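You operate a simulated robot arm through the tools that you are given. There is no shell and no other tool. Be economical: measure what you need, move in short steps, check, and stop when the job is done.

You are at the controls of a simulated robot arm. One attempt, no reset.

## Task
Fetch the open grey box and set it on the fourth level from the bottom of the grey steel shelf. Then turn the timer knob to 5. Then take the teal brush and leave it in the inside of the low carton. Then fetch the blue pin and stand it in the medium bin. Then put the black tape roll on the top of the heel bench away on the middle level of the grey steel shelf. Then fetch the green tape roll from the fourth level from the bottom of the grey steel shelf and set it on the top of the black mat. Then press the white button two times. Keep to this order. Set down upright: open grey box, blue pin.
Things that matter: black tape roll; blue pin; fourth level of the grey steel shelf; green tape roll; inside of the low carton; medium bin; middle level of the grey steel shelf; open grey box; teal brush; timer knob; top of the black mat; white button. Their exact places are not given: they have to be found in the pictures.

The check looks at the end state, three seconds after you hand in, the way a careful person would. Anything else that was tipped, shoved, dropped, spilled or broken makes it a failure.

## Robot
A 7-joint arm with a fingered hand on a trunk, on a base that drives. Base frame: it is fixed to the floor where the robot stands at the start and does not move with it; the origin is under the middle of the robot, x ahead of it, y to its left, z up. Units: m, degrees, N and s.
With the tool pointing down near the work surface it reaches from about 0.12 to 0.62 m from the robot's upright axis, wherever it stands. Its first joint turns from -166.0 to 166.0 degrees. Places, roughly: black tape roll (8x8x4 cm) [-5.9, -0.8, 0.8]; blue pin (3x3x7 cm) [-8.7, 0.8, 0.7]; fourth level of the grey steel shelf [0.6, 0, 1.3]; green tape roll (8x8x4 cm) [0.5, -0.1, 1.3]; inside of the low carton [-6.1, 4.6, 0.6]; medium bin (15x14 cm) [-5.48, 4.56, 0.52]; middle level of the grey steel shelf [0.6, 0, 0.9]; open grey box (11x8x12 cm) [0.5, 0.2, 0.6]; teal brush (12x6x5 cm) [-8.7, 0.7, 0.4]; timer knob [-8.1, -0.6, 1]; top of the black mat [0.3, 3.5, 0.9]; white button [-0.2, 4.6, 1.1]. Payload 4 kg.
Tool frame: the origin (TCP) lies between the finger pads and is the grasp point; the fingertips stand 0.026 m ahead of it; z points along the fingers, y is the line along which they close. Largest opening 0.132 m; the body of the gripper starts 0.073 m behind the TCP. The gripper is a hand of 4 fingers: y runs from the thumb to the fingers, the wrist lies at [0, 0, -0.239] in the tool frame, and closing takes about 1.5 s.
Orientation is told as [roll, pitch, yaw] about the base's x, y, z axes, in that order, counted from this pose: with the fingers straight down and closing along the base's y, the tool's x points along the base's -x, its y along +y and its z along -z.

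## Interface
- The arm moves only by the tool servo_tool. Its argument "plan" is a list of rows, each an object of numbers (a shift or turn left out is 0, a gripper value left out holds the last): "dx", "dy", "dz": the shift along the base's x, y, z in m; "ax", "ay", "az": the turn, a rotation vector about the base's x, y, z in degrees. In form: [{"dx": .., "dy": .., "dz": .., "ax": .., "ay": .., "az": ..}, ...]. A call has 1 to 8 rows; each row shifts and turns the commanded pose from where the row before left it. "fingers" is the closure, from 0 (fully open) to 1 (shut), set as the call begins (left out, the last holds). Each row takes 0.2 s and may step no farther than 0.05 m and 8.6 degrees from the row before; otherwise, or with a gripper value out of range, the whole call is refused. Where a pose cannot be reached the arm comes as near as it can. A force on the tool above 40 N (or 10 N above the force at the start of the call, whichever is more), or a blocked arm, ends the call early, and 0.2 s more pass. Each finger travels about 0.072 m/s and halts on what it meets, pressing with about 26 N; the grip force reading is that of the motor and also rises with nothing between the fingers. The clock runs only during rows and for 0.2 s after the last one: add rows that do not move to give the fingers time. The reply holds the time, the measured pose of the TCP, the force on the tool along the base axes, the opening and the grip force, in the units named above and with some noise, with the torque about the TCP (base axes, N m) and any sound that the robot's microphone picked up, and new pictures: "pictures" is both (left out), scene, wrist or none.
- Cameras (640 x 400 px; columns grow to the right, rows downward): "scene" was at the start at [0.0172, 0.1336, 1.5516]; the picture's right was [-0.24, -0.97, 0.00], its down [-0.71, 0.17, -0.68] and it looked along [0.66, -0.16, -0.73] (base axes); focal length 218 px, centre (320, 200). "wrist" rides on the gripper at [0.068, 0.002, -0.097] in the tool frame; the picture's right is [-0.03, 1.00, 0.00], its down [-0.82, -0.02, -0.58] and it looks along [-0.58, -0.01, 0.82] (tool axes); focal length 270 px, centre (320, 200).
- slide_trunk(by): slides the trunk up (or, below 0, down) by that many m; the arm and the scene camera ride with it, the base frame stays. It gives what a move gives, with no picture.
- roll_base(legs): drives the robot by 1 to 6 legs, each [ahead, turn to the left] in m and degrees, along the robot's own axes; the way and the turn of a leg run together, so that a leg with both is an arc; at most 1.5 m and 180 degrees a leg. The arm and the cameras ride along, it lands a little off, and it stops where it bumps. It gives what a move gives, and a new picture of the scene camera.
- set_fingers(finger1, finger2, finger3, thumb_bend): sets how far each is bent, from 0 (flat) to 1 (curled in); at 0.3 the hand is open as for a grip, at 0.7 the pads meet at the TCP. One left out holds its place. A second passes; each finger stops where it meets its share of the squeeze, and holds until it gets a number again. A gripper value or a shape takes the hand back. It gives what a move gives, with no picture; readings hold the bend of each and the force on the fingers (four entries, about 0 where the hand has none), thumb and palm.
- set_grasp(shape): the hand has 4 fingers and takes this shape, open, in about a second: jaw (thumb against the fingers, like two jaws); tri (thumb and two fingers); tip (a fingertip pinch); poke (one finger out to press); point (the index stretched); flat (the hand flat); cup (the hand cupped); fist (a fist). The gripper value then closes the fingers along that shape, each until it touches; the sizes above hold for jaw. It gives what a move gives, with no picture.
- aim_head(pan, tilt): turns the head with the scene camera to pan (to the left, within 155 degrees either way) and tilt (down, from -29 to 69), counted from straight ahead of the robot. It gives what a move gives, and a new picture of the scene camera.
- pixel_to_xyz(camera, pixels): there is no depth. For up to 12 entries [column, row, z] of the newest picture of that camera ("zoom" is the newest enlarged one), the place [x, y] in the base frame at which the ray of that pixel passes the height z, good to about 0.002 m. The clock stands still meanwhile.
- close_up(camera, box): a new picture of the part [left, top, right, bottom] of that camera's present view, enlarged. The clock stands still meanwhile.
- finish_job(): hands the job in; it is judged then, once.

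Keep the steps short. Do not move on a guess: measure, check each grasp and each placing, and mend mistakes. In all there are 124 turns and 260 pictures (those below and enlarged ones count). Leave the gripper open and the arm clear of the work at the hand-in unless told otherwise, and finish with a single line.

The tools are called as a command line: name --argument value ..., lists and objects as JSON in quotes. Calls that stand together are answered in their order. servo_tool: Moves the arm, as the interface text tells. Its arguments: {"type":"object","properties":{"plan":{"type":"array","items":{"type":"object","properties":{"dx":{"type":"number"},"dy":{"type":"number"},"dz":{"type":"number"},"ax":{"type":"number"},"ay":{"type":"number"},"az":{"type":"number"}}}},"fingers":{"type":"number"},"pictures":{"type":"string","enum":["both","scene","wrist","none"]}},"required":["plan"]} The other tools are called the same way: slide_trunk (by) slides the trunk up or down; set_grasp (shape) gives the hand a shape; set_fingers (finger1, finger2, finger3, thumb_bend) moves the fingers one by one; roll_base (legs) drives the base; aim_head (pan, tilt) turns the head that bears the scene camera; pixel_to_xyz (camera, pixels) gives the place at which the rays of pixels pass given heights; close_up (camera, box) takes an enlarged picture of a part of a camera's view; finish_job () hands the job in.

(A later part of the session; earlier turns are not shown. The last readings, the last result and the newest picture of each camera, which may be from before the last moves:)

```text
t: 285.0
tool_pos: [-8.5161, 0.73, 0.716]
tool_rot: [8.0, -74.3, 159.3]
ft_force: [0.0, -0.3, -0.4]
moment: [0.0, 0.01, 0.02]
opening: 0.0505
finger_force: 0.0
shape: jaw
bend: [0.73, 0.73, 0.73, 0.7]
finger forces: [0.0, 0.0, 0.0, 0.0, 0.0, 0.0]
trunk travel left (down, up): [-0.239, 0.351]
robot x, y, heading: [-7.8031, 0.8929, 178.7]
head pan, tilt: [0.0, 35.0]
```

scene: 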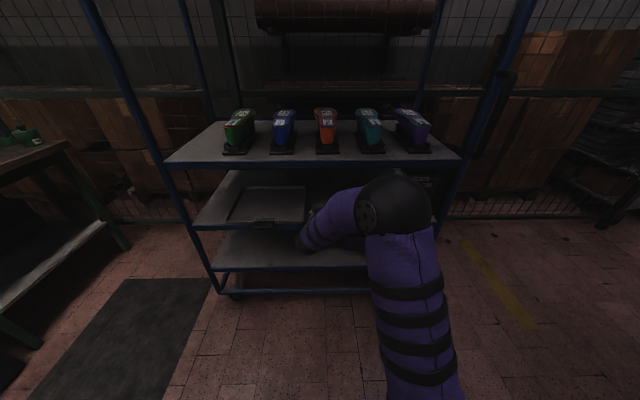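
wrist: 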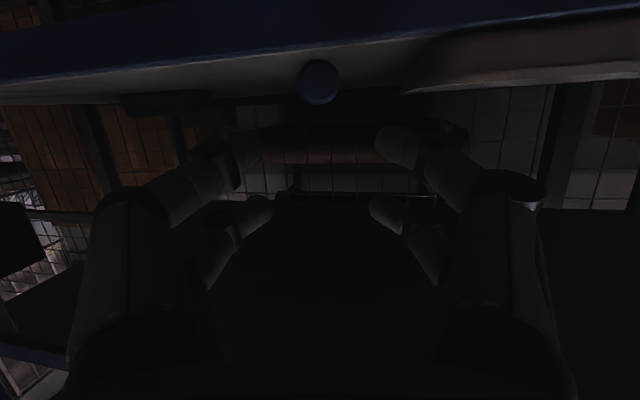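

Pin is seen end-on, centred at (319,82); hand heading matches its axis. Lower 1.8 cm and advance along the axis.

servo_tool --plan '[{"dz": -0.018}, {"dx": -0.022, "dy": 0.005}, {"dx": -0.022, "dy": 0.005}, {"dx": -0.022, "dy": 0.005}, {"dx": -0.021, "dy": 0.005}, {}]' --pictures "both"

close_up --camera "wrist" --box '[200, 0, 440, 160]'

close_up --camera "scene" --box '[270, 180, 370, 250]'

```text
t: 286.4
tool_pos: [-8.6042, 0.7492, 0.6996]
tool_rot: [8.0, -74.4, 159.4]
ft_force: [0.6, 0.2, 0.1]
moment: [0.0, 0.02, 0.0]
opening: 0.0506
finger_force: 0.1
shape: jaw
bend: [0.73, 0.73, 0.73, 0.7]
finger forces: [0.1, 0.1, 0.1, 0.0, 0.0, 0.0]
trunk travel left (down, up): [-0.239, 0.351]
robot x, y, heading: [-7.8057, 0.8935, 179.2]
head pan, tilt: [0.0, 35.0]
```

scene: 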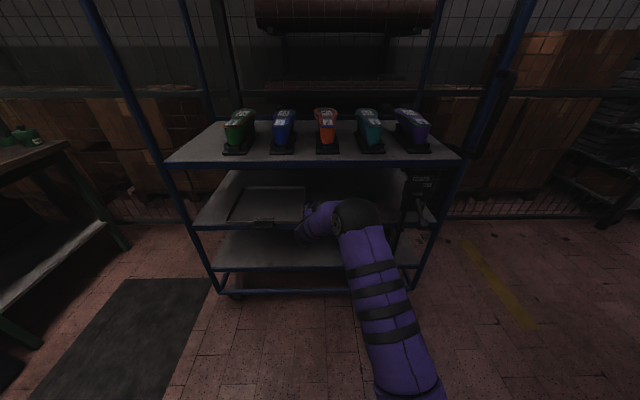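
wrist: 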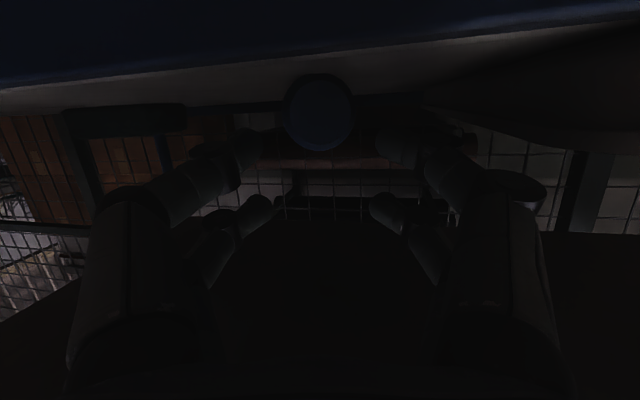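

```text
2.50 times, centred on (320, 80) of wrist
```

zoom: 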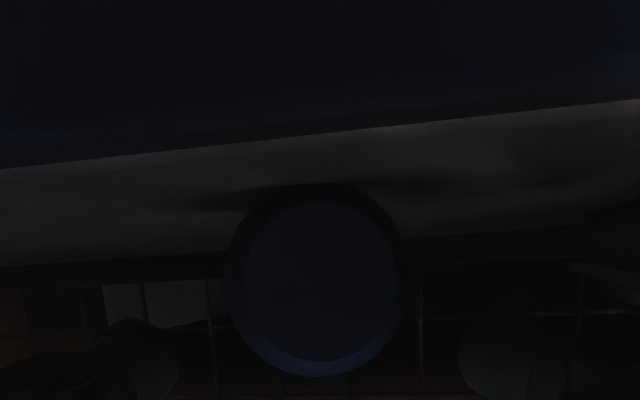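

```text
5.71 times, centred on (320, 215) of scene
```

zoom: 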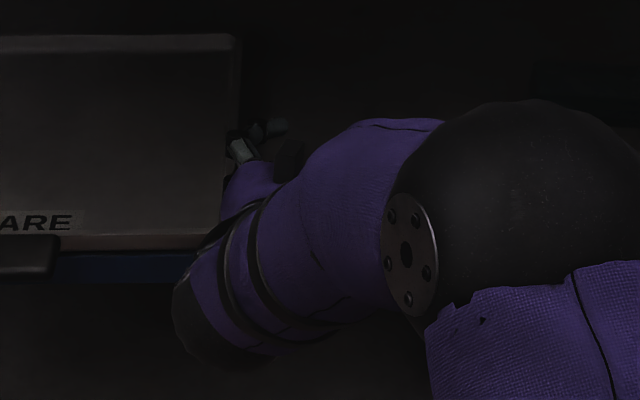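

Pin face is 2.3 cm ahead of the TCP and 1.4 cm below the lower digits. Lower 1.15 cm, forward 3 cm.

servo_tool --plan '[{"dz": -0.006}, {"dz": -0.0055}, {"dx": -0.014, "dy": 0.003}, {"dx": -0.014, "dy": 0.003}, {}]' --pictures "wrist"

close_up --camera "wrist" --box '[200, 40, 440, 200]'

```text
t: 287.6
tool_pos: [-8.6307, 0.7565, 0.6876]
tool_rot: [8.0, -74.5, 159.4]
ft_force: [0.1, 0.4, -0.4]
moment: [0.01, -0.01, 0.01]
opening: 0.0505
finger_force: 0.1
shape: jaw
bend: [0.73, 0.73, 0.73, 0.7]
finger forces: [0.0, 0.1, 0.0, 0.1, 0.1, 0.0]
trunk travel left (down, up): [-0.239, 0.351]
robot x, y, heading: [-7.8061, 0.8931, 179.0]
head pan, tilt: [0.0, 35.0]
```

wrist: 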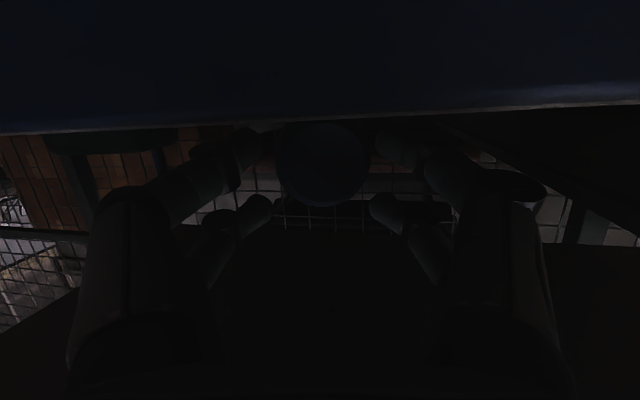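

```text
2.50 times, centred on (320, 120) of wrist
```

zoom: 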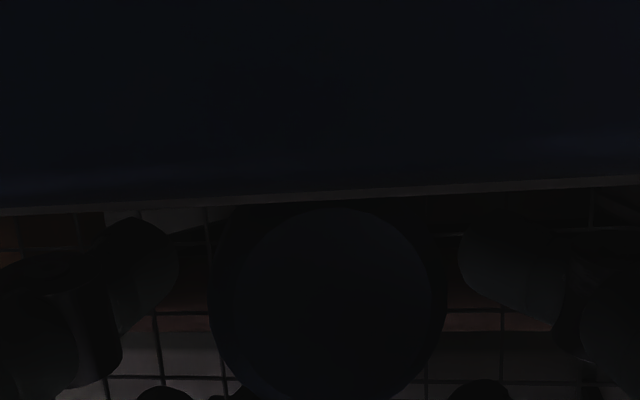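

Pin head is between the lower digits. Close gently and lift.

servo_tool --plan '[{}, {}, {}, {}, {}]' --fingers 1 --pictures "wrist"

servo_tool --plan '[{"dz": 0.008}, {"dz": 0.012}, {"dz": 0.012}, {}]' --pictures "wrist"

```text
t: 288.8
tool_pos: [-8.6311, 0.7576, 0.6876]
tool_rot: [8.0, -74.4, 159.3]
ft_force: [-0.5, -0.4, 1.0]
moment: [0.01, 0.02, 0.01]
opening: 0.0007
finger_force: 26.0
shape: jaw
bend: [0.72, 0.61, 0.61, 0.7]
finger forces: [21.9, 0.0, 0.0, 0.1, 21.4, 0.1]
trunk travel left (down, up): [-0.239, 0.351]
robot x, y, heading: [-7.8044, 0.8937, 179.0]
head pan, tilt: [0.0, 35.0]
```

wrist: 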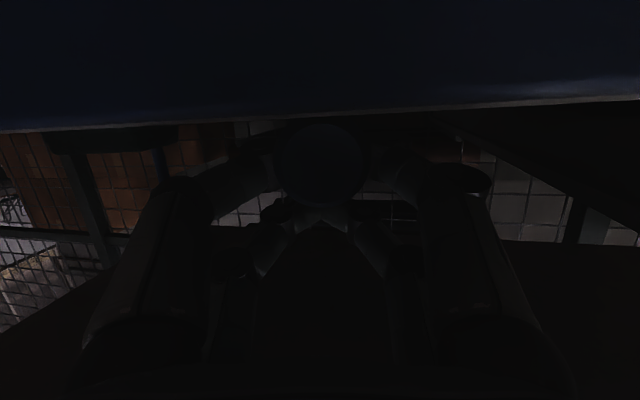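

```text
t: 289.8
tool_pos: [-8.6301, 0.7567, 0.7207]
tool_rot: [8.1, -74.3, 159.2]
ft_force: [-0.2, 0.0, -0.8]
moment: [0.02, -0.01, -0.02]
opening: 0.0006
finger_force: 26.7
shape: jaw
bend: [0.72, 0.61, 0.61, 0.7]
finger forces: [21.6, 0.0, 0.0, 0.0, 21.3, 0.0]
trunk travel left (down, up): [-0.239, 0.351]
robot x, y, heading: [-7.8067, 0.8919, 178.9]
head pan, tilt: [0.0, 35.0]
```

wrist: 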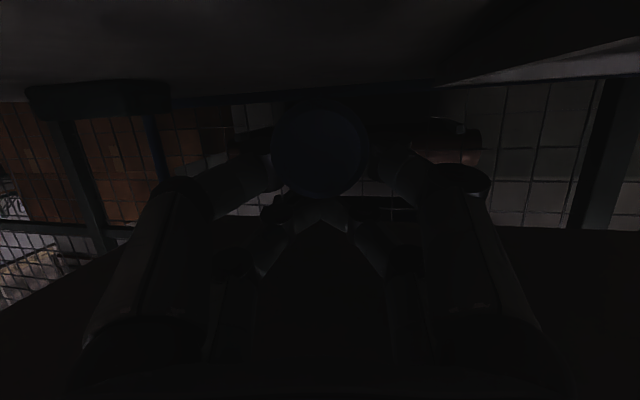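

Held (22 N on finger and thumb). Back the base out, raise, and fold to vertical, then inspect the pin's attitude.

roll_base --legs '[[-0.4, 0]]'

slide_trunk --by 0.34

servo_tool --plan '[{"dx": 0.03, "dy": -0.005, "dz": 0.02, "ay": -7.5}, {"dx": 0.03, "dy": -0.005, "dz": 0.02, "ay": -7.5}, {"dx": 0.03, "dy": -0.005, "dz": 0.02, "ay": -7.5}, {"dx": 0.03, "dy": -0.005, "dz": 0.02, "ay": -7.5}, {"dx": 0.03, "dy": -0.005, "dz": 0.02, "ay": -7.5}, {"dx": 0.03, "dy": -0.005, "dz": 0.02, "ay": -7.5}, {"dx": 0.03, "dy": -0.005, "dz": 0.02, "ay": -7.5}, {"dx": 0.03, "dy": -0.005, "dz": 0.02, "ay": -7.5}]' --pictures "none"

servo_tool --plan '[{"dx": 0.02, "ay": -7}, {"dx": 0.02, "ay": -7}, {"az": 6}, {"az": 6}, {}]' --pictures "both"

```text
t: 292.3
tool_pos: [-8.2241, 0.7414, 0.7197]
tool_rot: [8.0, -74.4, 160.1]
ft_force: [-0.4, -0.6, -1.3]
moment: [0.02, 0.02, 0.01]
opening: 0.0007
finger_force: 26.0
shape: jaw
bend: [0.72, 0.61, 0.61, 0.7]
finger forces: [21.8, 0.0, 0.1, 0.1, 21.4, 0.0]
trunk travel left (down, up): [-0.239, 0.351]
robot x, y, heading: [-7.4009, 0.8886, 179.9]
head pan, tilt: [0.0, 35.0]
```

scene: 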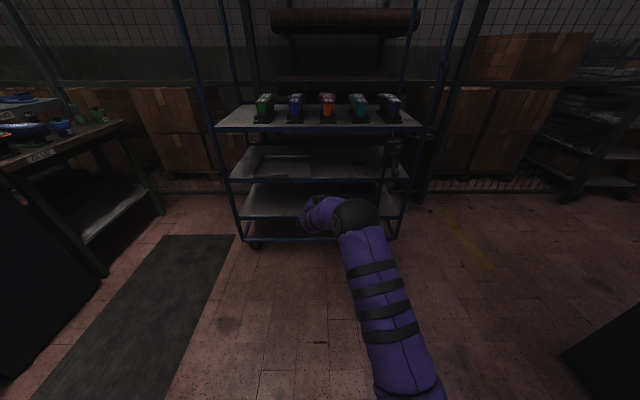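

```text
t: 295.6
tool_pos: [-8.2241, 0.7412, 1.0594]
tool_rot: [8.1, -74.4, 160.2]
ft_force: [-0.7, 0.0, -1.7]
moment: [-0.03, -0.01, 0.0]
opening: 0.0008
finger_force: 25.4
shape: jaw
bend: [0.72, 0.61, 0.61, 0.7]
finger forces: [21.8, 0.1, 0.0, 0.1, 21.3, 0.1]
trunk travel left (down, up): [-0.579, 0.011]
robot x, y, heading: [-7.4033, 0.888, 179.6]
head pan, tilt: [0.0, 35.0]
```

```text
t: 297.4
tool_pos: [-7.9834, 0.7017, 1.2189]
tool_rot: [-9.7, -15.1, 174.6]
ft_force: [-0.5, 0.5, -0.8]
moment: [0.02, 0.01, 0.02]
opening: 0.0008
finger_force: 26.2
shape: jaw
bend: [0.72, 0.61, 0.61, 0.7]
finger forces: [21.7, 0.0, 0.0, 0.0, 20.8, 0.0]
trunk travel left (down, up): [-0.579, 0.011]
robot x, y, heading: [-7.3998, 0.8898, 179.7]
head pan, tilt: [0.0, 35.0]
```

```text
t: 298.6
tool_pos: [-7.9438, 0.701, 1.2184]
tool_rot: [-11.0, -1.1, -173.2]
ft_force: [0.0, -0.5, 0.0]
moment: [0.02, 0.02, 0.0]
opening: 0.0005
finger_force: 26.2
shape: jaw
bend: [0.72, 0.61, 0.61, 0.7]
finger forces: [21.6, 0.0, 0.0, 0.0, 20.8, 0.1]
trunk travel left (down, up): [-0.579, 0.011]
robot x, y, heading: [-7.4036, 0.8888, 179.7]
head pan, tilt: [0.0, 35.0]
```

scene: 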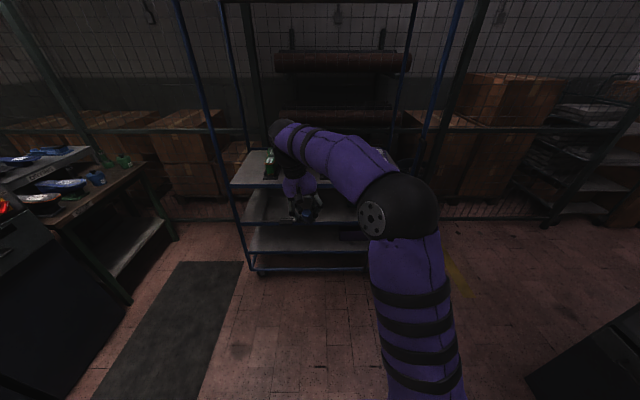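
wrist: 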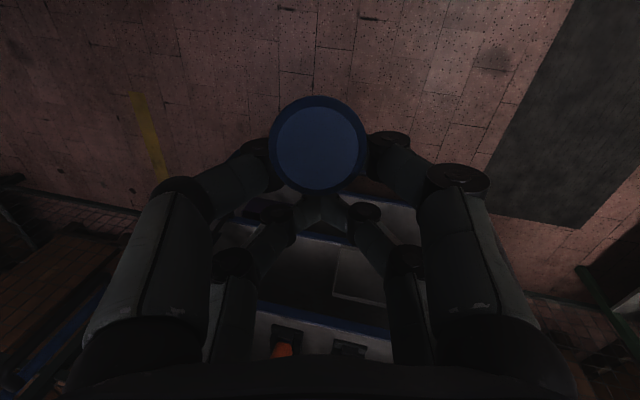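

The pin appears end-on along the camera ray, i.e. its stem tilts ~24° away from the tool axis. Zoom with the head camera from the side.

servo_tool --plan '[{"ax": -5.5}, {"ax": -5.5}, {}]' --pictures "scene"

close_up --camera "scene" --box '[270, 170, 350, 230]'

close_up --camera "wrist" --box '[240, 80, 400, 220]'

```text
t: 299.4
tool_pos: [-7.9431, 0.7011, 1.2188]
tool_rot: [-0.1, -2.5, -173.5]
ft_force: [0.4, 0.3, -0.8]
moment: [0.03, -0.01, 0.01]
opening: 0.0005
finger_force: 26.3
shape: jaw
bend: [0.72, 0.61, 0.61, 0.7]
finger forces: [21.6, 0.1, 0.0, 0.0, 20.8, 0.0]
trunk travel left (down, up): [-0.579, 0.011]
robot x, y, heading: [-7.4003, 0.8892, 179.4]
head pan, tilt: [0.0, 35.0]
```

scene: 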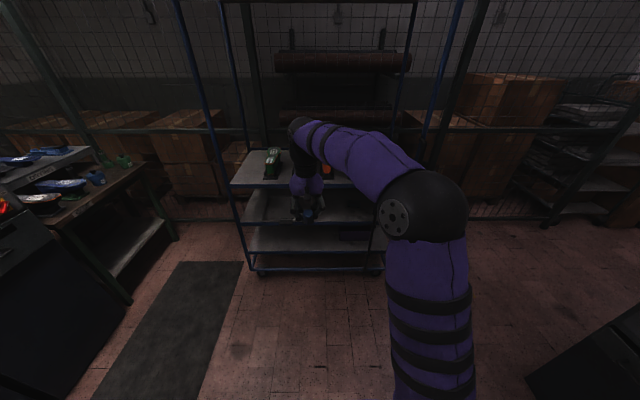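

```text
6.67 times, centred on (310, 200) of scene
```

zoom: 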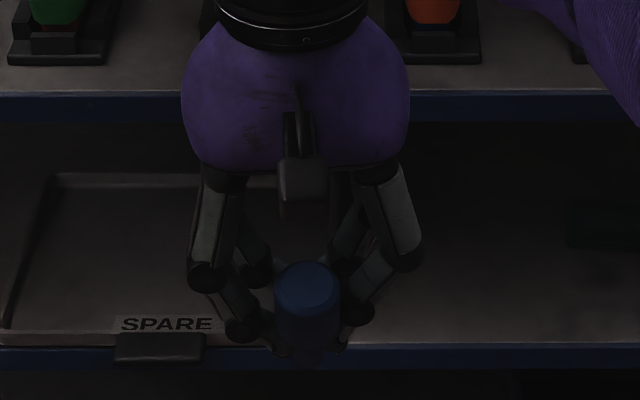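

```text
2.86 times, centred on (320, 150) of wrist
```

zoom: 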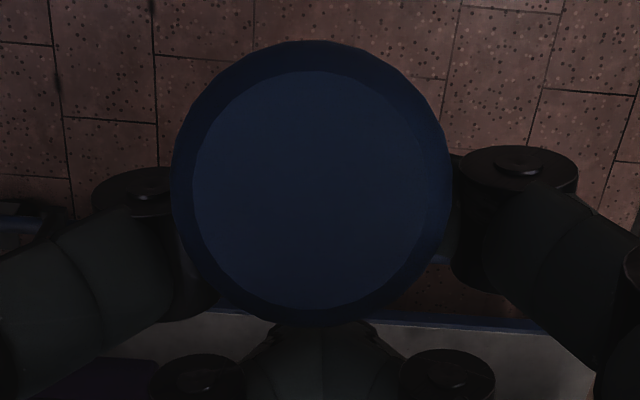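

close_up --camera "scene" --box '[298, 204, 322, 224]'

servo_tool --plan '[{"az": -6.5, "dz": 0.04, "dx": 0.03}, {"ay": -7, "dz": 0.04, "dx": 0.03}, {"ay": -7}, {"ay": -5}, {}]' --pictures "both"

close_up --camera "scene" --box '[270, 130, 350, 190]'

```text
16.00 times, centred on (310, 214) of scene
```

zoom: 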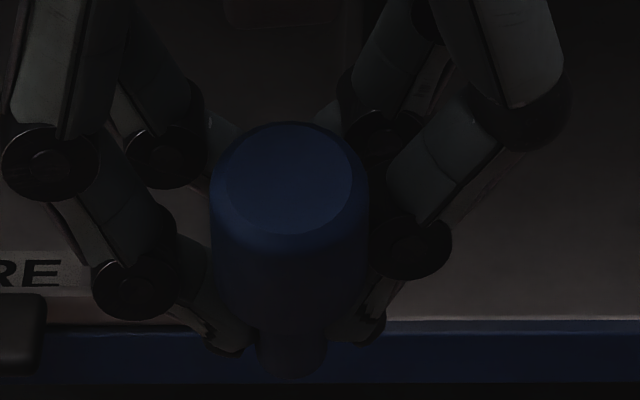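

```text
t: 300.6
tool_pos: [-7.8843, 0.7008, 1.2995]
tool_rot: [0.0, 16.4, 179.8]
ft_force: [0.5, 0.1, -1.1]
moment: [0.01, 0.03, 0.0]
opening: 0.0006
finger_force: 25.6
shape: jaw
bend: [0.72, 0.61, 0.61, 0.7]
finger forces: [21.6, 0.1, 0.0, 0.1, 20.9, 0.1]
trunk travel left (down, up): [-0.579, 0.011]
robot x, y, heading: [-7.3999, 0.8928, 179.7]
head pan, tilt: [0.0, 35.0]
```

scene: 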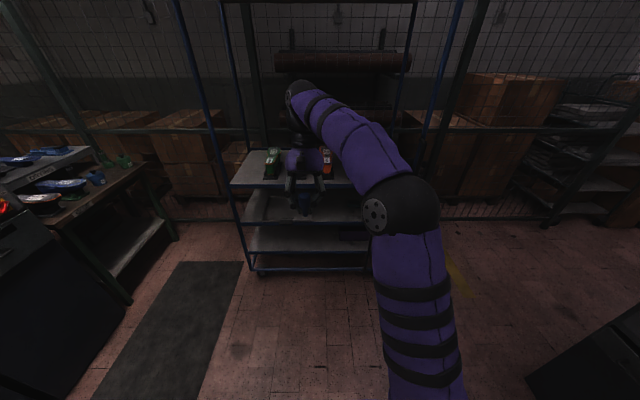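
wrist: 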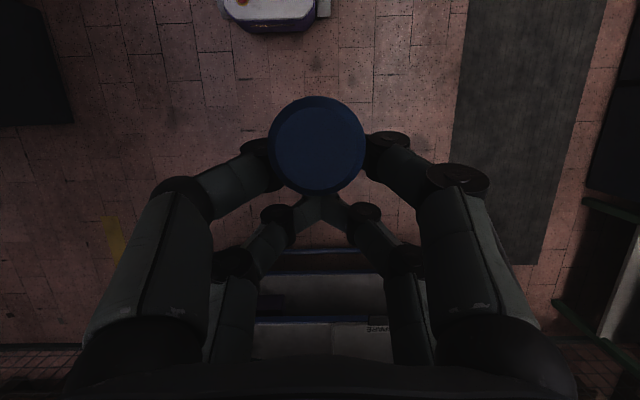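

```text
6.67 times, centred on (310, 160) of scene
```

zoom: 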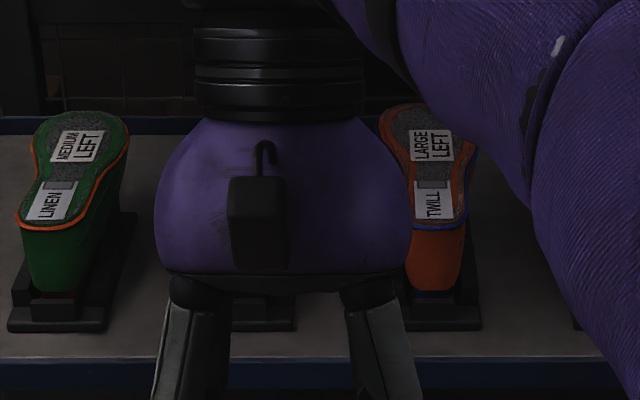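

close_up --camera "scene" --box '[290, 190, 320, 220]'

close_up --camera "wrist" --box '[240, 80, 400, 220]'

```text
13.33 times, centred on (305, 205) of scene
```

zoom: 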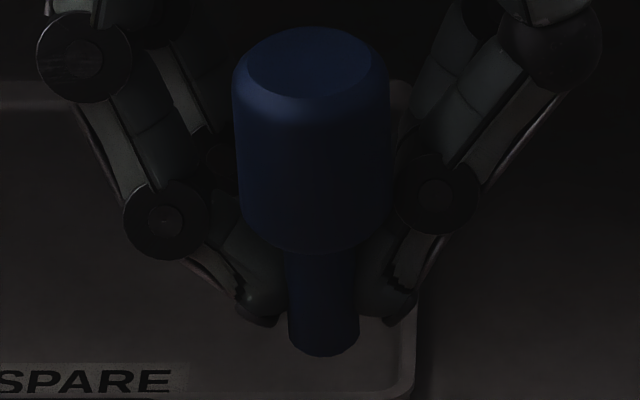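

```text
2.86 times, centred on (320, 150) of wrist
```

zoom: 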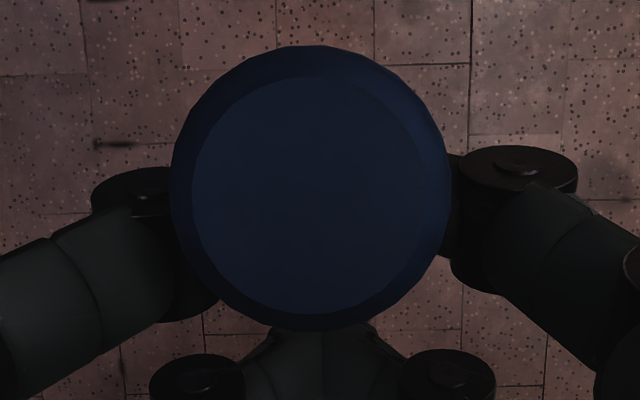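

Top-face ellipse says the pin is within ~3° of vertical with the tool pitched back 16.4°; I'll use ~19°. Drive to the bins along the known path.

servo_tool --plan '[{"ay": -2.6}, {}]' --pictures "none"

roll_base --legs '[[0, -153.5], [1.5, 0], [0, 36], [1.05, 0], [0, 27], [0.6, 0]]'

aim_head --pan 0 --tilt 35

```text
t: 301.2
tool_pos: [-7.8833, 0.7008, 1.2998]
tool_rot: [-0.2, 16.5, 179.9]
ft_force: [-0.1, 1.0, -0.9]
moment: [0.03, 0.02, 0.0]
opening: 0.0005
finger_force: 26.0
shape: jaw
bend: [0.72, 0.61, 0.61, 0.7]
finger forces: [21.6, 0.0, 0.0, 0.0, 20.9, 0.0]
trunk travel left (down, up): [-0.579, 0.011]
robot x, y, heading: [-7.4049, 0.8883, 179.6]
head pan, tilt: [0.0, 35.0]
```

```text
t: 327.0
tool_pos: [-5.7719, 3.5392, 1.2986]
tool_rot: [-0.2, 16.5, 90.7]
ft_force: [-0.3, 0.2, -1.9]
moment: [0.03, -0.02, 0.03]
opening: 0.0002
finger_force: 26.3
shape: jaw
bend: [0.72, 0.61, 0.61, 0.7]
finger forces: [21.6, 0.0, 0.0, 0.0, 20.9, 0.0]
trunk travel left (down, up): [-0.579, 0.011]
robot x, y, heading: [-5.5793, 3.0619, 90.7]
head pan, tilt: [0.0, 35.0]
```

scene: 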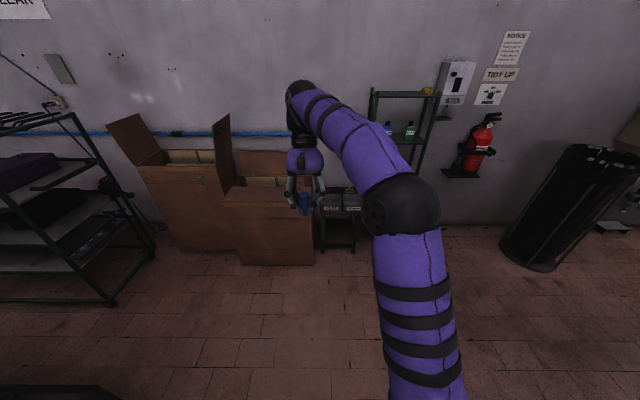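

```text
t: 327.6
tool_pos: [-5.7717, 3.5401, 1.3001]
tool_rot: [0.0, 16.6, 90.7]
ft_force: [0.0, -0.8, -1.2]
moment: [0.03, 0.05, 0.02]
opening: 0.0004
finger_force: 26.0
shape: jaw
bend: [0.72, 0.61, 0.61, 0.7]
finger forces: [21.6, 0.1, 0.1, 0.1, 20.9, 0.0]
trunk travel left (down, up): [-0.579, 0.011]
robot x, y, heading: [-5.5742, 3.0603, 90.4]
head pan, tilt: [0.0, 35.0]
```

scene: 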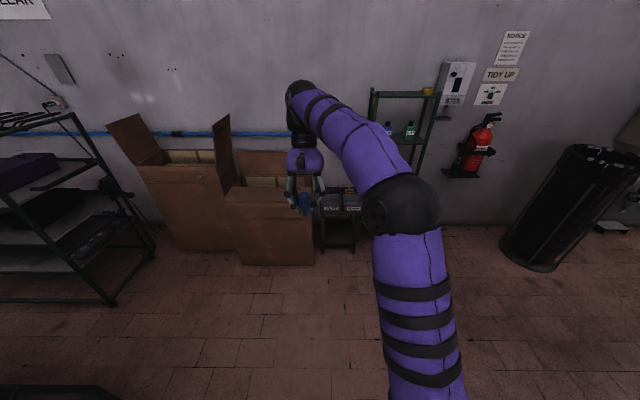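

Bins are just right of the carton. Move to stand in front of the medium bin.

roll_base --legs '[[0, -20], [0.8, 0], [0, 19.5]]'

aim_head --pan 8 --tilt 48

close_up --camera "scene" --box '[220, 120, 420, 260]'

```text
t: 334.2
tool_pos: [-5.5178, 4.2901, 1.3002]
tool_rot: [-0.2, 16.6, 91.1]
ft_force: [0.0, 0.3, -0.6]
moment: [0.05, -0.03, 0.01]
opening: 0.0003
finger_force: 25.8
shape: jaw
bend: [0.72, 0.61, 0.61, 0.7]
finger forces: [21.6, 0.1, 0.1, 0.1, 20.9, 0.0]
trunk travel left (down, up): [-0.579, 0.011]
robot x, y, heading: [-5.3194, 3.8136, 91.2]
head pan, tilt: [0.0, 35.0]
```

scene: 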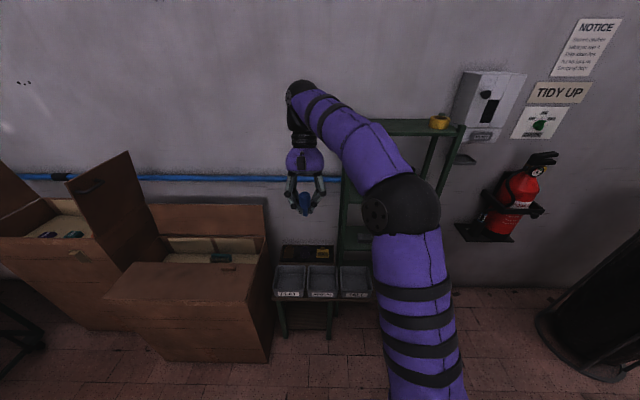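

```text
t: 334.9
tool_pos: [-5.5175, 4.2902, 1.2997]
tool_rot: [-0.1, 16.5, 91.1]
ft_force: [0.5, 0.6, -1.0]
moment: [0.03, 0.04, 0.03]
opening: 0.0004
finger_force: 26.0
shape: jaw
bend: [0.72, 0.61, 0.61, 0.7]
finger forces: [21.6, 0.0, 0.0, 0.0, 20.9, 0.1]
trunk travel left (down, up): [-0.579, 0.011]
robot x, y, heading: [-5.3184, 3.8134, 91.1]
head pan, tilt: [8.0, 48.0]
```

scene: 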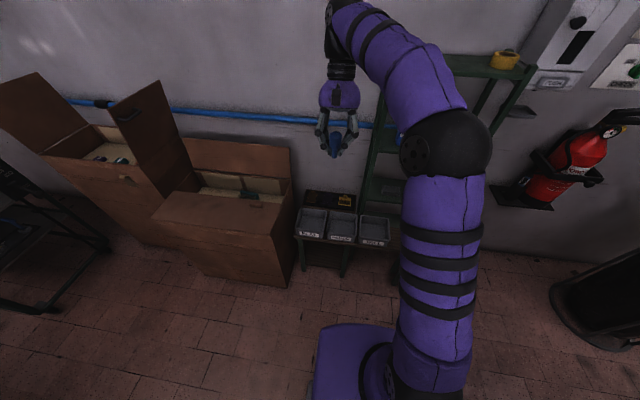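

```text
2.86 times, centred on (320, 190) of scene
```

zoom: 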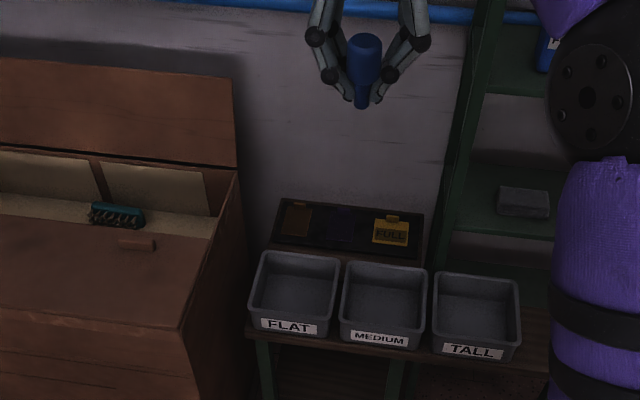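

Medium bin is the middle one. Measure rim and floor at several heights.

pixel_to_xyz --camera "zoom" --pixels '[[347, 263, 0.55], [428, 271, 0.55], [340, 330, 0.55], [423, 341, 0.55], [347, 263, 0.5], [428, 271, 0.5], [355, 312, 0.5], [415, 320, 0.5], [415, 275, 0.5], [362, 270, 0.5], [384, 295, 0.5]]'

close_up --camera "scene" --box '[320, 195, 380, 255]'

```text
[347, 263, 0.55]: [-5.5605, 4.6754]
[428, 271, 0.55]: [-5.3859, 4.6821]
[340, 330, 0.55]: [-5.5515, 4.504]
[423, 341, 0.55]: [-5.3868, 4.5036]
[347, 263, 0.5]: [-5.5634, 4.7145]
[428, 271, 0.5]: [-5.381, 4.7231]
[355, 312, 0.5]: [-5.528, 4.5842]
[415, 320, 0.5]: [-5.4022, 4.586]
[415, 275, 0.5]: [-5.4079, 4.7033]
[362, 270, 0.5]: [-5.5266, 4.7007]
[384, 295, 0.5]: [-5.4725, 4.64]
```

```text
6.67 times, centred on (350, 225) of scene
```

zoom: 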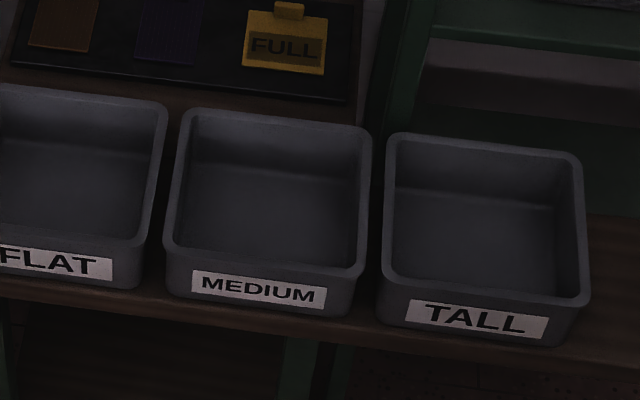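

Drive 0.2 m closer, then move the hand over the bin and look with the wrist camera.

roll_base --legs '[[0.2, 0]]'

slide_trunk --by -0.35

servo_tool --plan '[{"dx": 0.025, "dy": 0.04}, {"dx": 0.025, "dy": 0.04}, {"dz": -0.04, "dy": 0.02}, {"dz": -0.04}, {}]'

close_up --camera "scene" --box '[260, 130, 400, 250]'

```text
t: 336.5
tool_pos: [-5.5207, 4.4943, 1.2984]
tool_rot: [-0.2, 16.5, 91.0]
ft_force: [0.2, -0.1, -0.6]
moment: [-0.02, -0.01, 0.01]
opening: 0.0004
finger_force: 26.2
shape: jaw
bend: [0.72, 0.61, 0.61, 0.7]
finger forces: [21.6, 0.1, 0.1, 0.0, 20.9, 0.0]
trunk travel left (down, up): [-0.579, 0.011]
robot x, y, heading: [-5.3214, 4.0174, 91.0]
head pan, tilt: [8.0, 48.0]
```

scene: 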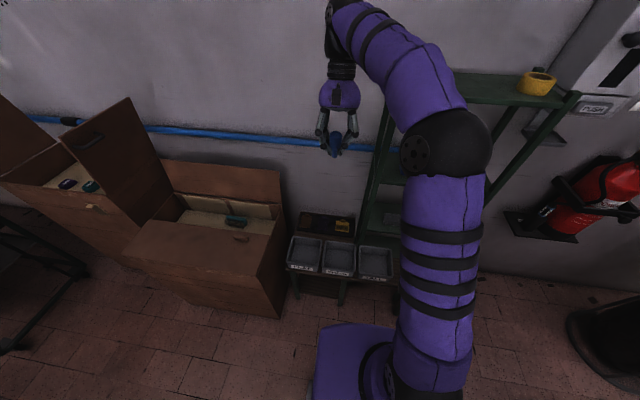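

```text
t: 339.9
tool_pos: [-5.5201, 4.4938, 0.9483]
tool_rot: [-0.1, 16.5, 90.9]
ft_force: [-0.7, 0.3, -1.4]
moment: [-0.02, -0.03, 0.02]
opening: 0.0003
finger_force: 25.9
shape: jaw
bend: [0.72, 0.61, 0.61, 0.7]
finger forces: [21.6, 0.0, 0.0, 0.0, 20.8, 0.0]
trunk travel left (down, up): [-0.229, 0.361]
robot x, y, heading: [-5.3228, 4.0116, 90.7]
head pan, tilt: [8.0, 48.0]
```

```text
t: 341.1
tool_pos: [-5.5045, 4.5339, 0.8695]
tool_rot: [-0.3, 16.5, 91.0]
ft_force: [0.3, -0.2, -0.9]
moment: [0.07, -0.02, -0.01]
opening: 0.0005
finger_force: 26.2
shape: jaw
bend: [0.72, 0.61, 0.61, 0.7]
finger forces: [21.7, 0.0, 0.1, 0.0, 20.9, 0.0]
out of reach, approached as far as the arm can: row 1, 2
trunk travel left (down, up): [-0.229, 0.361]
robot x, y, heading: [-5.3224, 4.0154, 91.0]
head pan, tilt: [8.0, 48.0]
```

scene: 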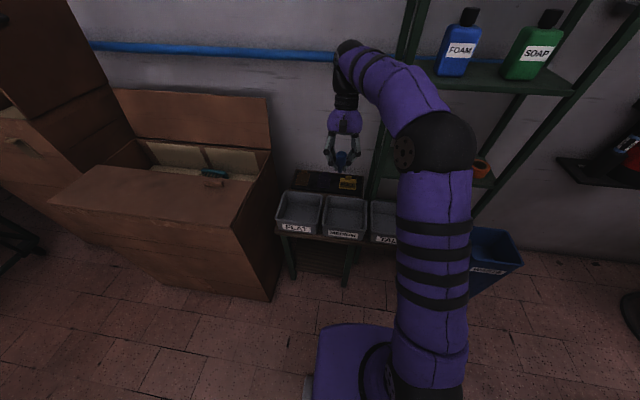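
wrist: 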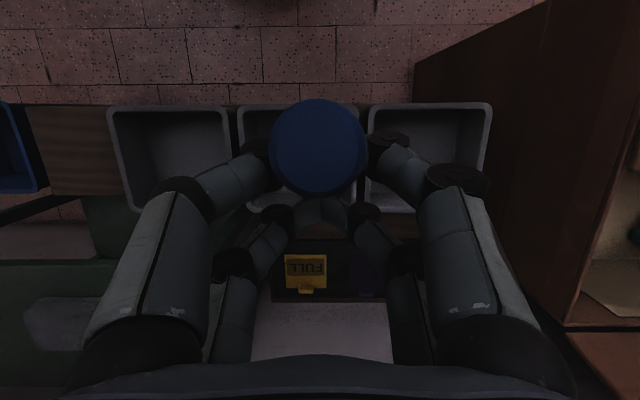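

```text
3.33 times, centred on (330, 190) of scene
```

zoom: 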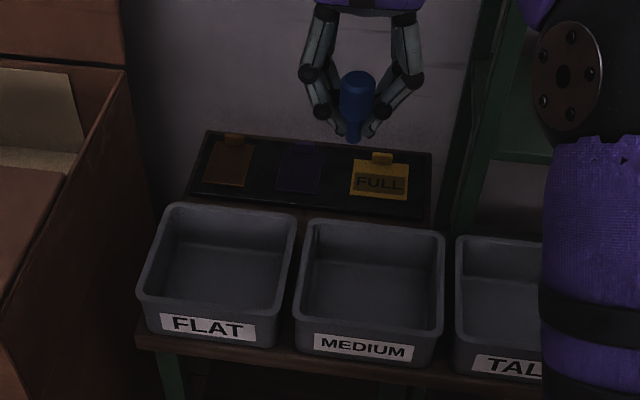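

pixel_to_xyz --camera "wrist" --pixels '[[237, 107, 0.6], [370, 105, 0.6], [107, 107, 0.6], [227, 107, 0.6], [490, 104, 0.6], [237, 107, 0.56], [370, 105, 0.56], [300, 212, 0.6], [300, 212, 0.56]]'

pixel_to_xyz --camera "zoom" --pixels '[[296, 322, 0.6], [437, 340, 0.6], [308, 222, 0.6], [444, 236, 0.6], [296, 322, 0.56], [437, 340, 0.56], [308, 222, 0.56], [444, 236, 0.56], [370, 290, 0.5], [370, 290, 0.52]]'

```text
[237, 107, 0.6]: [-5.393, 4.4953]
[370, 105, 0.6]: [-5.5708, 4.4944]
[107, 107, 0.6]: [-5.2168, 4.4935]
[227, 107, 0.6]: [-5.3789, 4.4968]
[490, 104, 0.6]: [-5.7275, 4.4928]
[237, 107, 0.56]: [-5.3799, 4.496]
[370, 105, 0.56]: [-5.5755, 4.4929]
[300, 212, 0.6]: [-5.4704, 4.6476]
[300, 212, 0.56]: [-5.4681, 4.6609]
```

```text
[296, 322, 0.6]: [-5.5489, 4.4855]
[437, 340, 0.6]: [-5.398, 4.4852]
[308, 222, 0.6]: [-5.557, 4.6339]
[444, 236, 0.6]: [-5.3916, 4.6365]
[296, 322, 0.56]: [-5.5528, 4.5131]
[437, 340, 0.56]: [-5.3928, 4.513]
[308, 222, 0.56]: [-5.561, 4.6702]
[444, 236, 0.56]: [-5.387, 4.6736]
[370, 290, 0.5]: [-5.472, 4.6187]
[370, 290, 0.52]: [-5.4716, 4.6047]
```

Medium bin: x −5.555…−5.39, y 4.496…4.655, rim z≈0.58. Drive 6 cm nearer and shift the hand to x −5.472.

roll_base --legs '[[0.06, 0]]'

servo_tool --plan '[{"dx": 0.012}, {"dx": 0.012}, {"dx": 0.011, "dz": -0.03}, {"dz": -0.03}, {}]' --pictures "none"

```text
t: 342.1
tool_pos: [-5.5072, 4.5948, 0.8696]
tool_rot: [-0.2, 16.5, 91.0]
ft_force: [0.2, -0.6, -0.5]
moment: [0.0, -0.01, -0.01]
opening: 0.0004
finger_force: 26.0
shape: jaw
bend: [0.72, 0.61, 0.61, 0.7]
finger forces: [21.7, 0.0, 0.0, 0.0, 20.9, 0.1]
trunk travel left (down, up): [-0.229, 0.361]
robot x, y, heading: [-5.3232, 4.0743, 91.1]
head pan, tilt: [8.0, 48.0]
```

scene: 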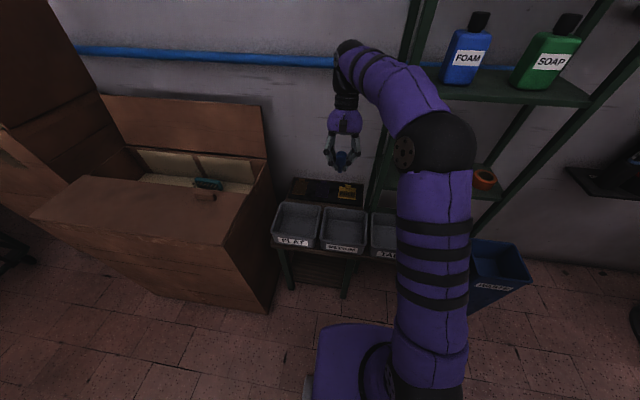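

```text
t: 343.3
tool_pos: [-5.4733, 4.5941, 0.8092]
tool_rot: [-0.2, 16.5, 91.1]
ft_force: [0.4, -0.3, -0.6]
moment: [0.01, -0.03, 0.01]
opening: 0.0002
finger_force: 26.3
shape: jaw
bend: [0.72, 0.61, 0.61, 0.7]
finger forces: [21.6, 0.0, 0.0, 0.0, 20.8, 0.0]
trunk travel left (down, up): [-0.229, 0.361]
robot x, y, heading: [-5.3239, 4.0783, 91.3]
head pan, tilt: [8.0, 48.0]
```

Now over the bin. Try a small pitch trim and lower with the trunk to just above the rim.

servo_tool --plan '[{"ax": -2.5}, {}]' --pictures "none"

slide_trunk --by -0.18

aim_head --pan 10 --tilt 45

close_up --camera "scene" --box '[290, 130, 400, 220]'

```text
t: 343.9
tool_pos: [-5.4728, 4.594, 0.8081]
tool_rot: [-0.1, 19.0, 91.0]
ft_force: [-0.1, 0.6, -1.1]
moment: [0.01, 0.03, 0.02]
opening: 0.0004
finger_force: 26.3
shape: jaw
bend: [0.72, 0.61, 0.61, 0.7]
finger forces: [21.6, 0.0, 0.0, 0.0, 20.8, 0.0]
trunk travel left (down, up): [-0.229, 0.361]
robot x, y, heading: [-5.3245, 4.0753, 91.2]
head pan, tilt: [8.0, 48.0]
```

```text
t: 345.9
tool_pos: [-5.4723, 4.5959, 0.6288]
tool_rot: [-0.2, 19.0, 91.1]
ft_force: [-0.4, 0.0, 0.3]
moment: [0.05, 0.0, 0.03]
opening: 0.0005
finger_force: 25.8
shape: jaw
bend: [0.72, 0.61, 0.61, 0.7]
finger forces: [21.5, 0.1, 0.1, 0.1, 20.8, 0.1]
trunk travel left (down, up): [-0.049, 0.541]
robot x, y, heading: [-5.3224, 4.0804, 90.9]
head pan, tilt: [8.0, 48.0]
```

```text
t: 346.6
tool_pos: [-5.473, 4.5946, 0.6278]
tool_rot: [-0.2, 19.0, 91.0]
ft_force: [0.4, -0.1, -0.6]
moment: [0.05, -0.02, 0.01]
opening: 0.0003
finger_force: 25.8
shape: jaw
bend: [0.72, 0.61, 0.61, 0.7]
finger forces: [21.6, 0.0, 0.1, 0.0, 20.8, 0.0]
trunk travel left (down, up): [-0.049, 0.541]
robot x, y, heading: [-5.3209, 4.0739, 91.1]
head pan, tilt: [10.0, 45.0]
```

scene: 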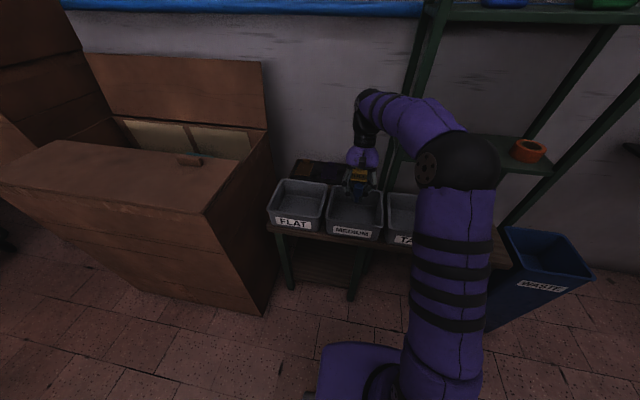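

```text
4.44 times, centred on (345, 175) of scene
```

zoom: 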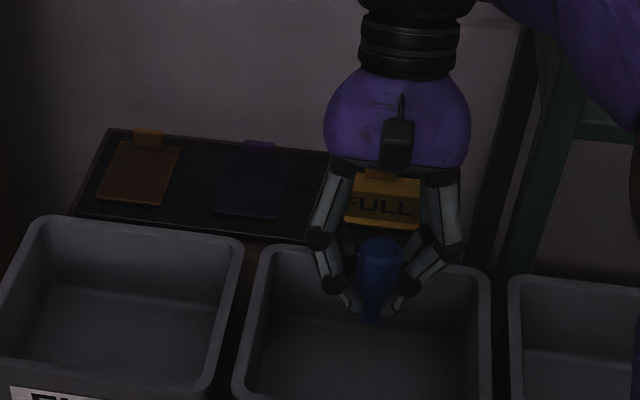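

Pin hangs vertically over the bin. Lower 5 cm, then creep to contact.

servo_tool --plan '[{"dz": -0.02}, {"dz": -0.02}, {"dz": -0.01}, {"dz": -0.005}, {}]' --pictures "none"

close_up --camera "scene" --box '[310, 150, 390, 230]'

servo_tool --plan '[{"dz": -0.003}, {"dz": -0.003}, {"dz": -0.003}, {}]' --pictures "none"

close_up --camera "scene" --box '[310, 150, 390, 230]'

```text
t: 347.8
tool_pos: [-5.4727, 4.5942, 0.5737]
tool_rot: [-0.1, 18.9, 91.0]
ft_force: [0.4, -0.4, -0.7]
moment: [0.01, 0.01, -0.03]
opening: 0.0005
finger_force: 26.0
shape: jaw
bend: [0.72, 0.61, 0.61, 0.7]
finger forces: [21.7, 0.0, 0.0, 0.1, 20.7, 0.0]
trunk travel left (down, up): [-0.049, 0.541]
robot x, y, heading: [-5.3253, 4.0722, 91.0]
head pan, tilt: [10.0, 45.0]
```

```text
5.00 times, centred on (350, 190) of scene
```

zoom: 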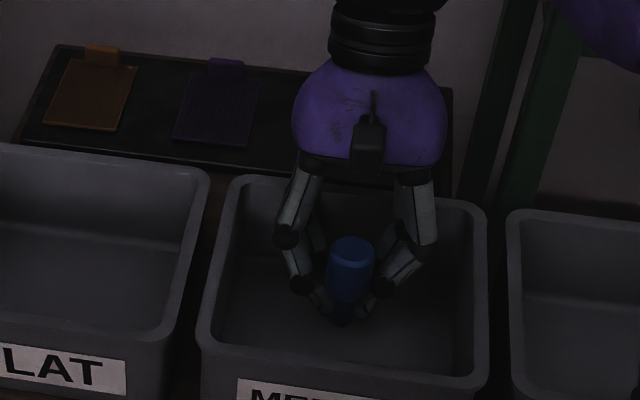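

```text
t: 348.8
tool_pos: [-5.4722, 4.5932, 0.5637]
tool_rot: [-0.1, 18.9, 90.9]
ft_force: [-0.6, -0.6, -0.1]
moment: [0.02, 0.0, -0.03]
opening: 0.0005
finger_force: 26.1
shape: jaw
bend: [0.72, 0.61, 0.61, 0.7]
finger forces: [21.6, 0.1, 0.1, 0.1, 20.9, 0.0]
trunk travel left (down, up): [-0.049, 0.541]
robot x, y, heading: [-5.3227, 4.0759, 91.4]
head pan, tilt: [10.0, 45.0]
```

```text
5.00 times, centred on (350, 190) of scene
```

zoom: 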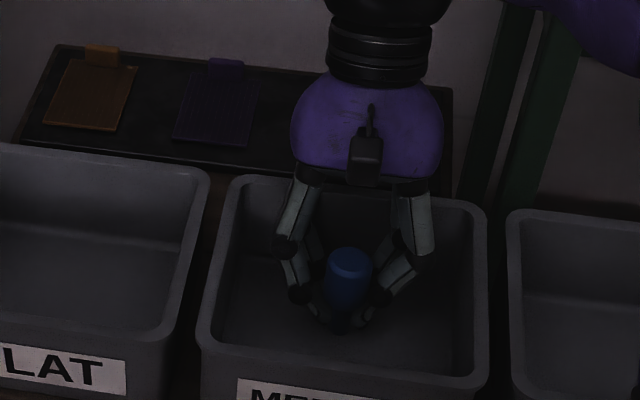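

No contact yet; continue in 3 mm steps.

servo_tool --plan '[{"dz": -0.003}, {"dz": -0.003}, {}]' --pictures "none"

servo_tool --plan '[{"dz": -0.003}, {"dz": -0.003}, {}]' --pictures "none"

servo_tool --plan '[{"dz": -0.003}, {}]' --pictures "scene"

close_up --camera "scene" --box '[320, 170, 380, 230]'

```text
t: 349.6
tool_pos: [-5.4719, 4.5941, 0.558]
tool_rot: [-0.2, 18.9, 91.0]
ft_force: [-0.1, 0.6, 6.9]
moment: [0.14, -0.02, 0.01]
opening: 0.0006
finger_force: 25.9
shape: jaw
bend: [0.72, 0.61, 0.61, 0.7]
finger forces: [21.5, 0.0, 0.1, 0.1, 20.7, 0.0]
trunk travel left (down, up): [-0.049, 0.541]
robot x, y, heading: [-5.3262, 4.0752, 91.3]
head pan, tilt: [10.0, 45.0]
```

```text
t: 350.2
tool_pos: [-5.4736, 4.5935, 0.559]
tool_rot: [0.0, 18.5, 91.1]
ft_force: [1.5, -4.9, 19.2]
moment: [0.1, -0.11, -0.03]
opening: 0.0016
finger_force: 25.8
shape: jaw
bend: [0.72, 0.63, 0.64, 0.7]
finger forces: [21.6, 0.0, 0.0, 0.0, 20.8, 0.1]
trunk travel left (down, up): [-0.049, 0.541]
robot x, y, heading: [-5.3245, 4.0737, 90.8]
head pan, tilt: [10.0, 45.0]
stopped in row 3: the force on the tool passed its limit at 43 N (the readings are from after the stop); the commanded pose is now the measured one
```

```text
t: 350.7
tool_pos: [-5.4722, 4.5934, 0.5581]
tool_rot: [0.1, 18.5, 91.2]
ft_force: [3.2, -6.3, 18.4]
moment: [0.11, -0.12, -0.04]
opening: 0.0012
finger_force: 25.7
shape: jaw
bend: [0.72, 0.64, 0.64, 0.7]
finger forces: [21.6, 0.1, 0.0, 0.1, 20.8, 0.0]
trunk travel left (down, up): [-0.049, 0.541]
robot x, y, heading: [-5.3263, 4.0775, 91.0]
head pan, tilt: [10.0, 45.0]
stopped in row 2: the force on the tool passed its limit at 42 N (the readings are from after the stop); the commanded pose is now the measured one
```

scene: 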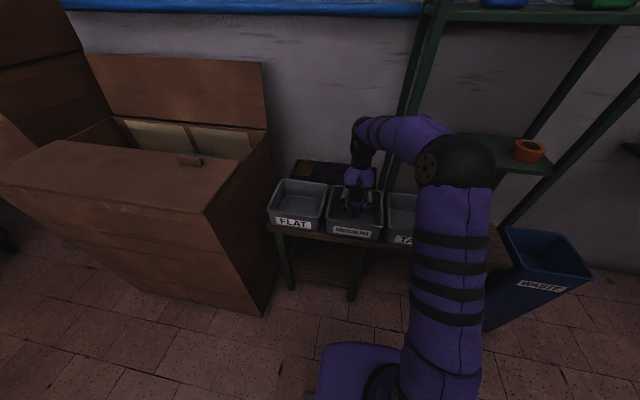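

```text
6.67 times, centred on (350, 200) of scene
```

zoom: 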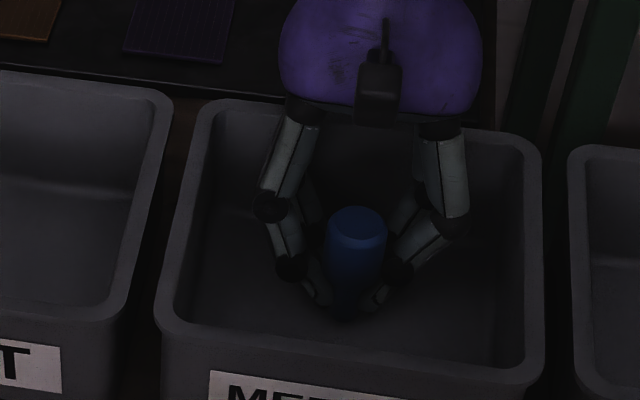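

Stem base is on the bin floor. Relieve the press by 2 mm, then open to ~5 cm.

servo_tool --plan '[{"dz": 0.002}, {}, {}]' --pictures "none"

servo_tool --plan '[{}, {}, {}]' --fingers 0.6 --pictures "both"

close_up --camera "scene" --box '[320, 170, 380, 230]'

```text
t: 351.5
tool_pos: [-5.4725, 4.5946, 0.5582]
tool_rot: [0.1, 18.5, 91.1]
ft_force: [0.1, -3.2, 9.6]
moment: [0.06, 0.03, -0.01]
opening: 0.001
finger_force: 26.3
shape: jaw
bend: [0.72, 0.63, 0.64, 0.7]
finger forces: [21.7, 0.0, 0.0, 0.1, 20.9, 0.1]
trunk travel left (down, up): [-0.049, 0.541]
robot x, y, heading: [-5.3218, 4.0766, 90.8]
head pan, tilt: [10.0, 45.0]
```

```text
t: 352.3
tool_pos: [-5.4733, 4.5949, 0.5583]
tool_rot: [0.1, 18.6, 91.2]
ft_force: [0.4, 1.0, 2.7]
moment: [0.02, 0.02, 0.0]
opening: 0.0519
finger_force: 0.1
shape: jaw
bend: [0.73, 0.74, 0.74, 0.7]
finger forces: [0.0, 0.6, 0.8, 0.1, 0.0, 0.0]
trunk travel left (down, up): [-0.049, 0.541]
robot x, y, heading: [-5.3233, 4.0787, 91.3]
head pan, tilt: [10.0, 45.0]
```

scene: 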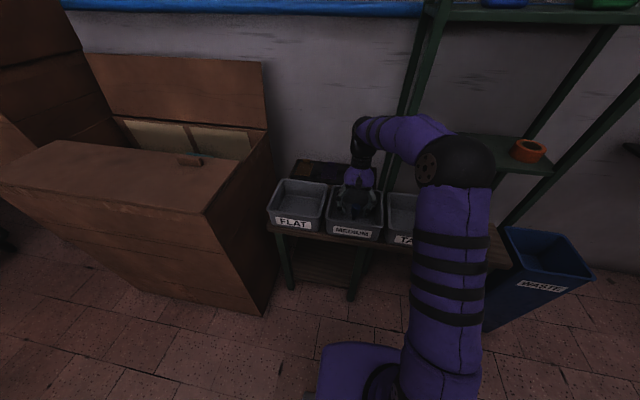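
wrist: 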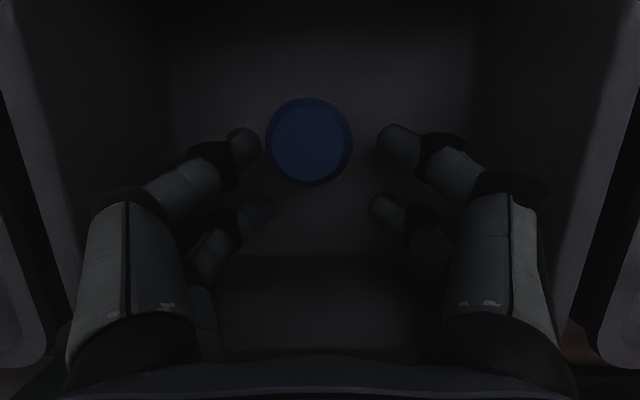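

```text
6.67 times, centred on (350, 200) of scene
```

zoom: 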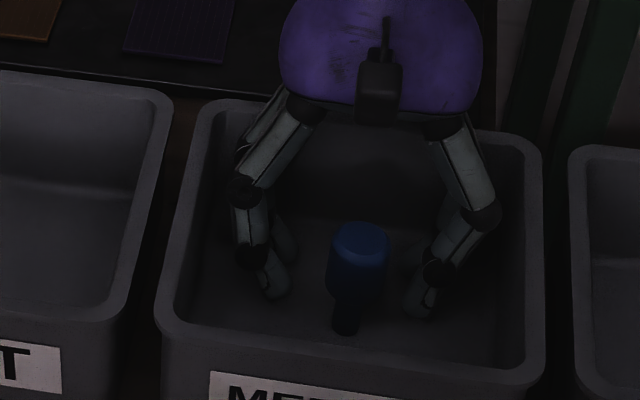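

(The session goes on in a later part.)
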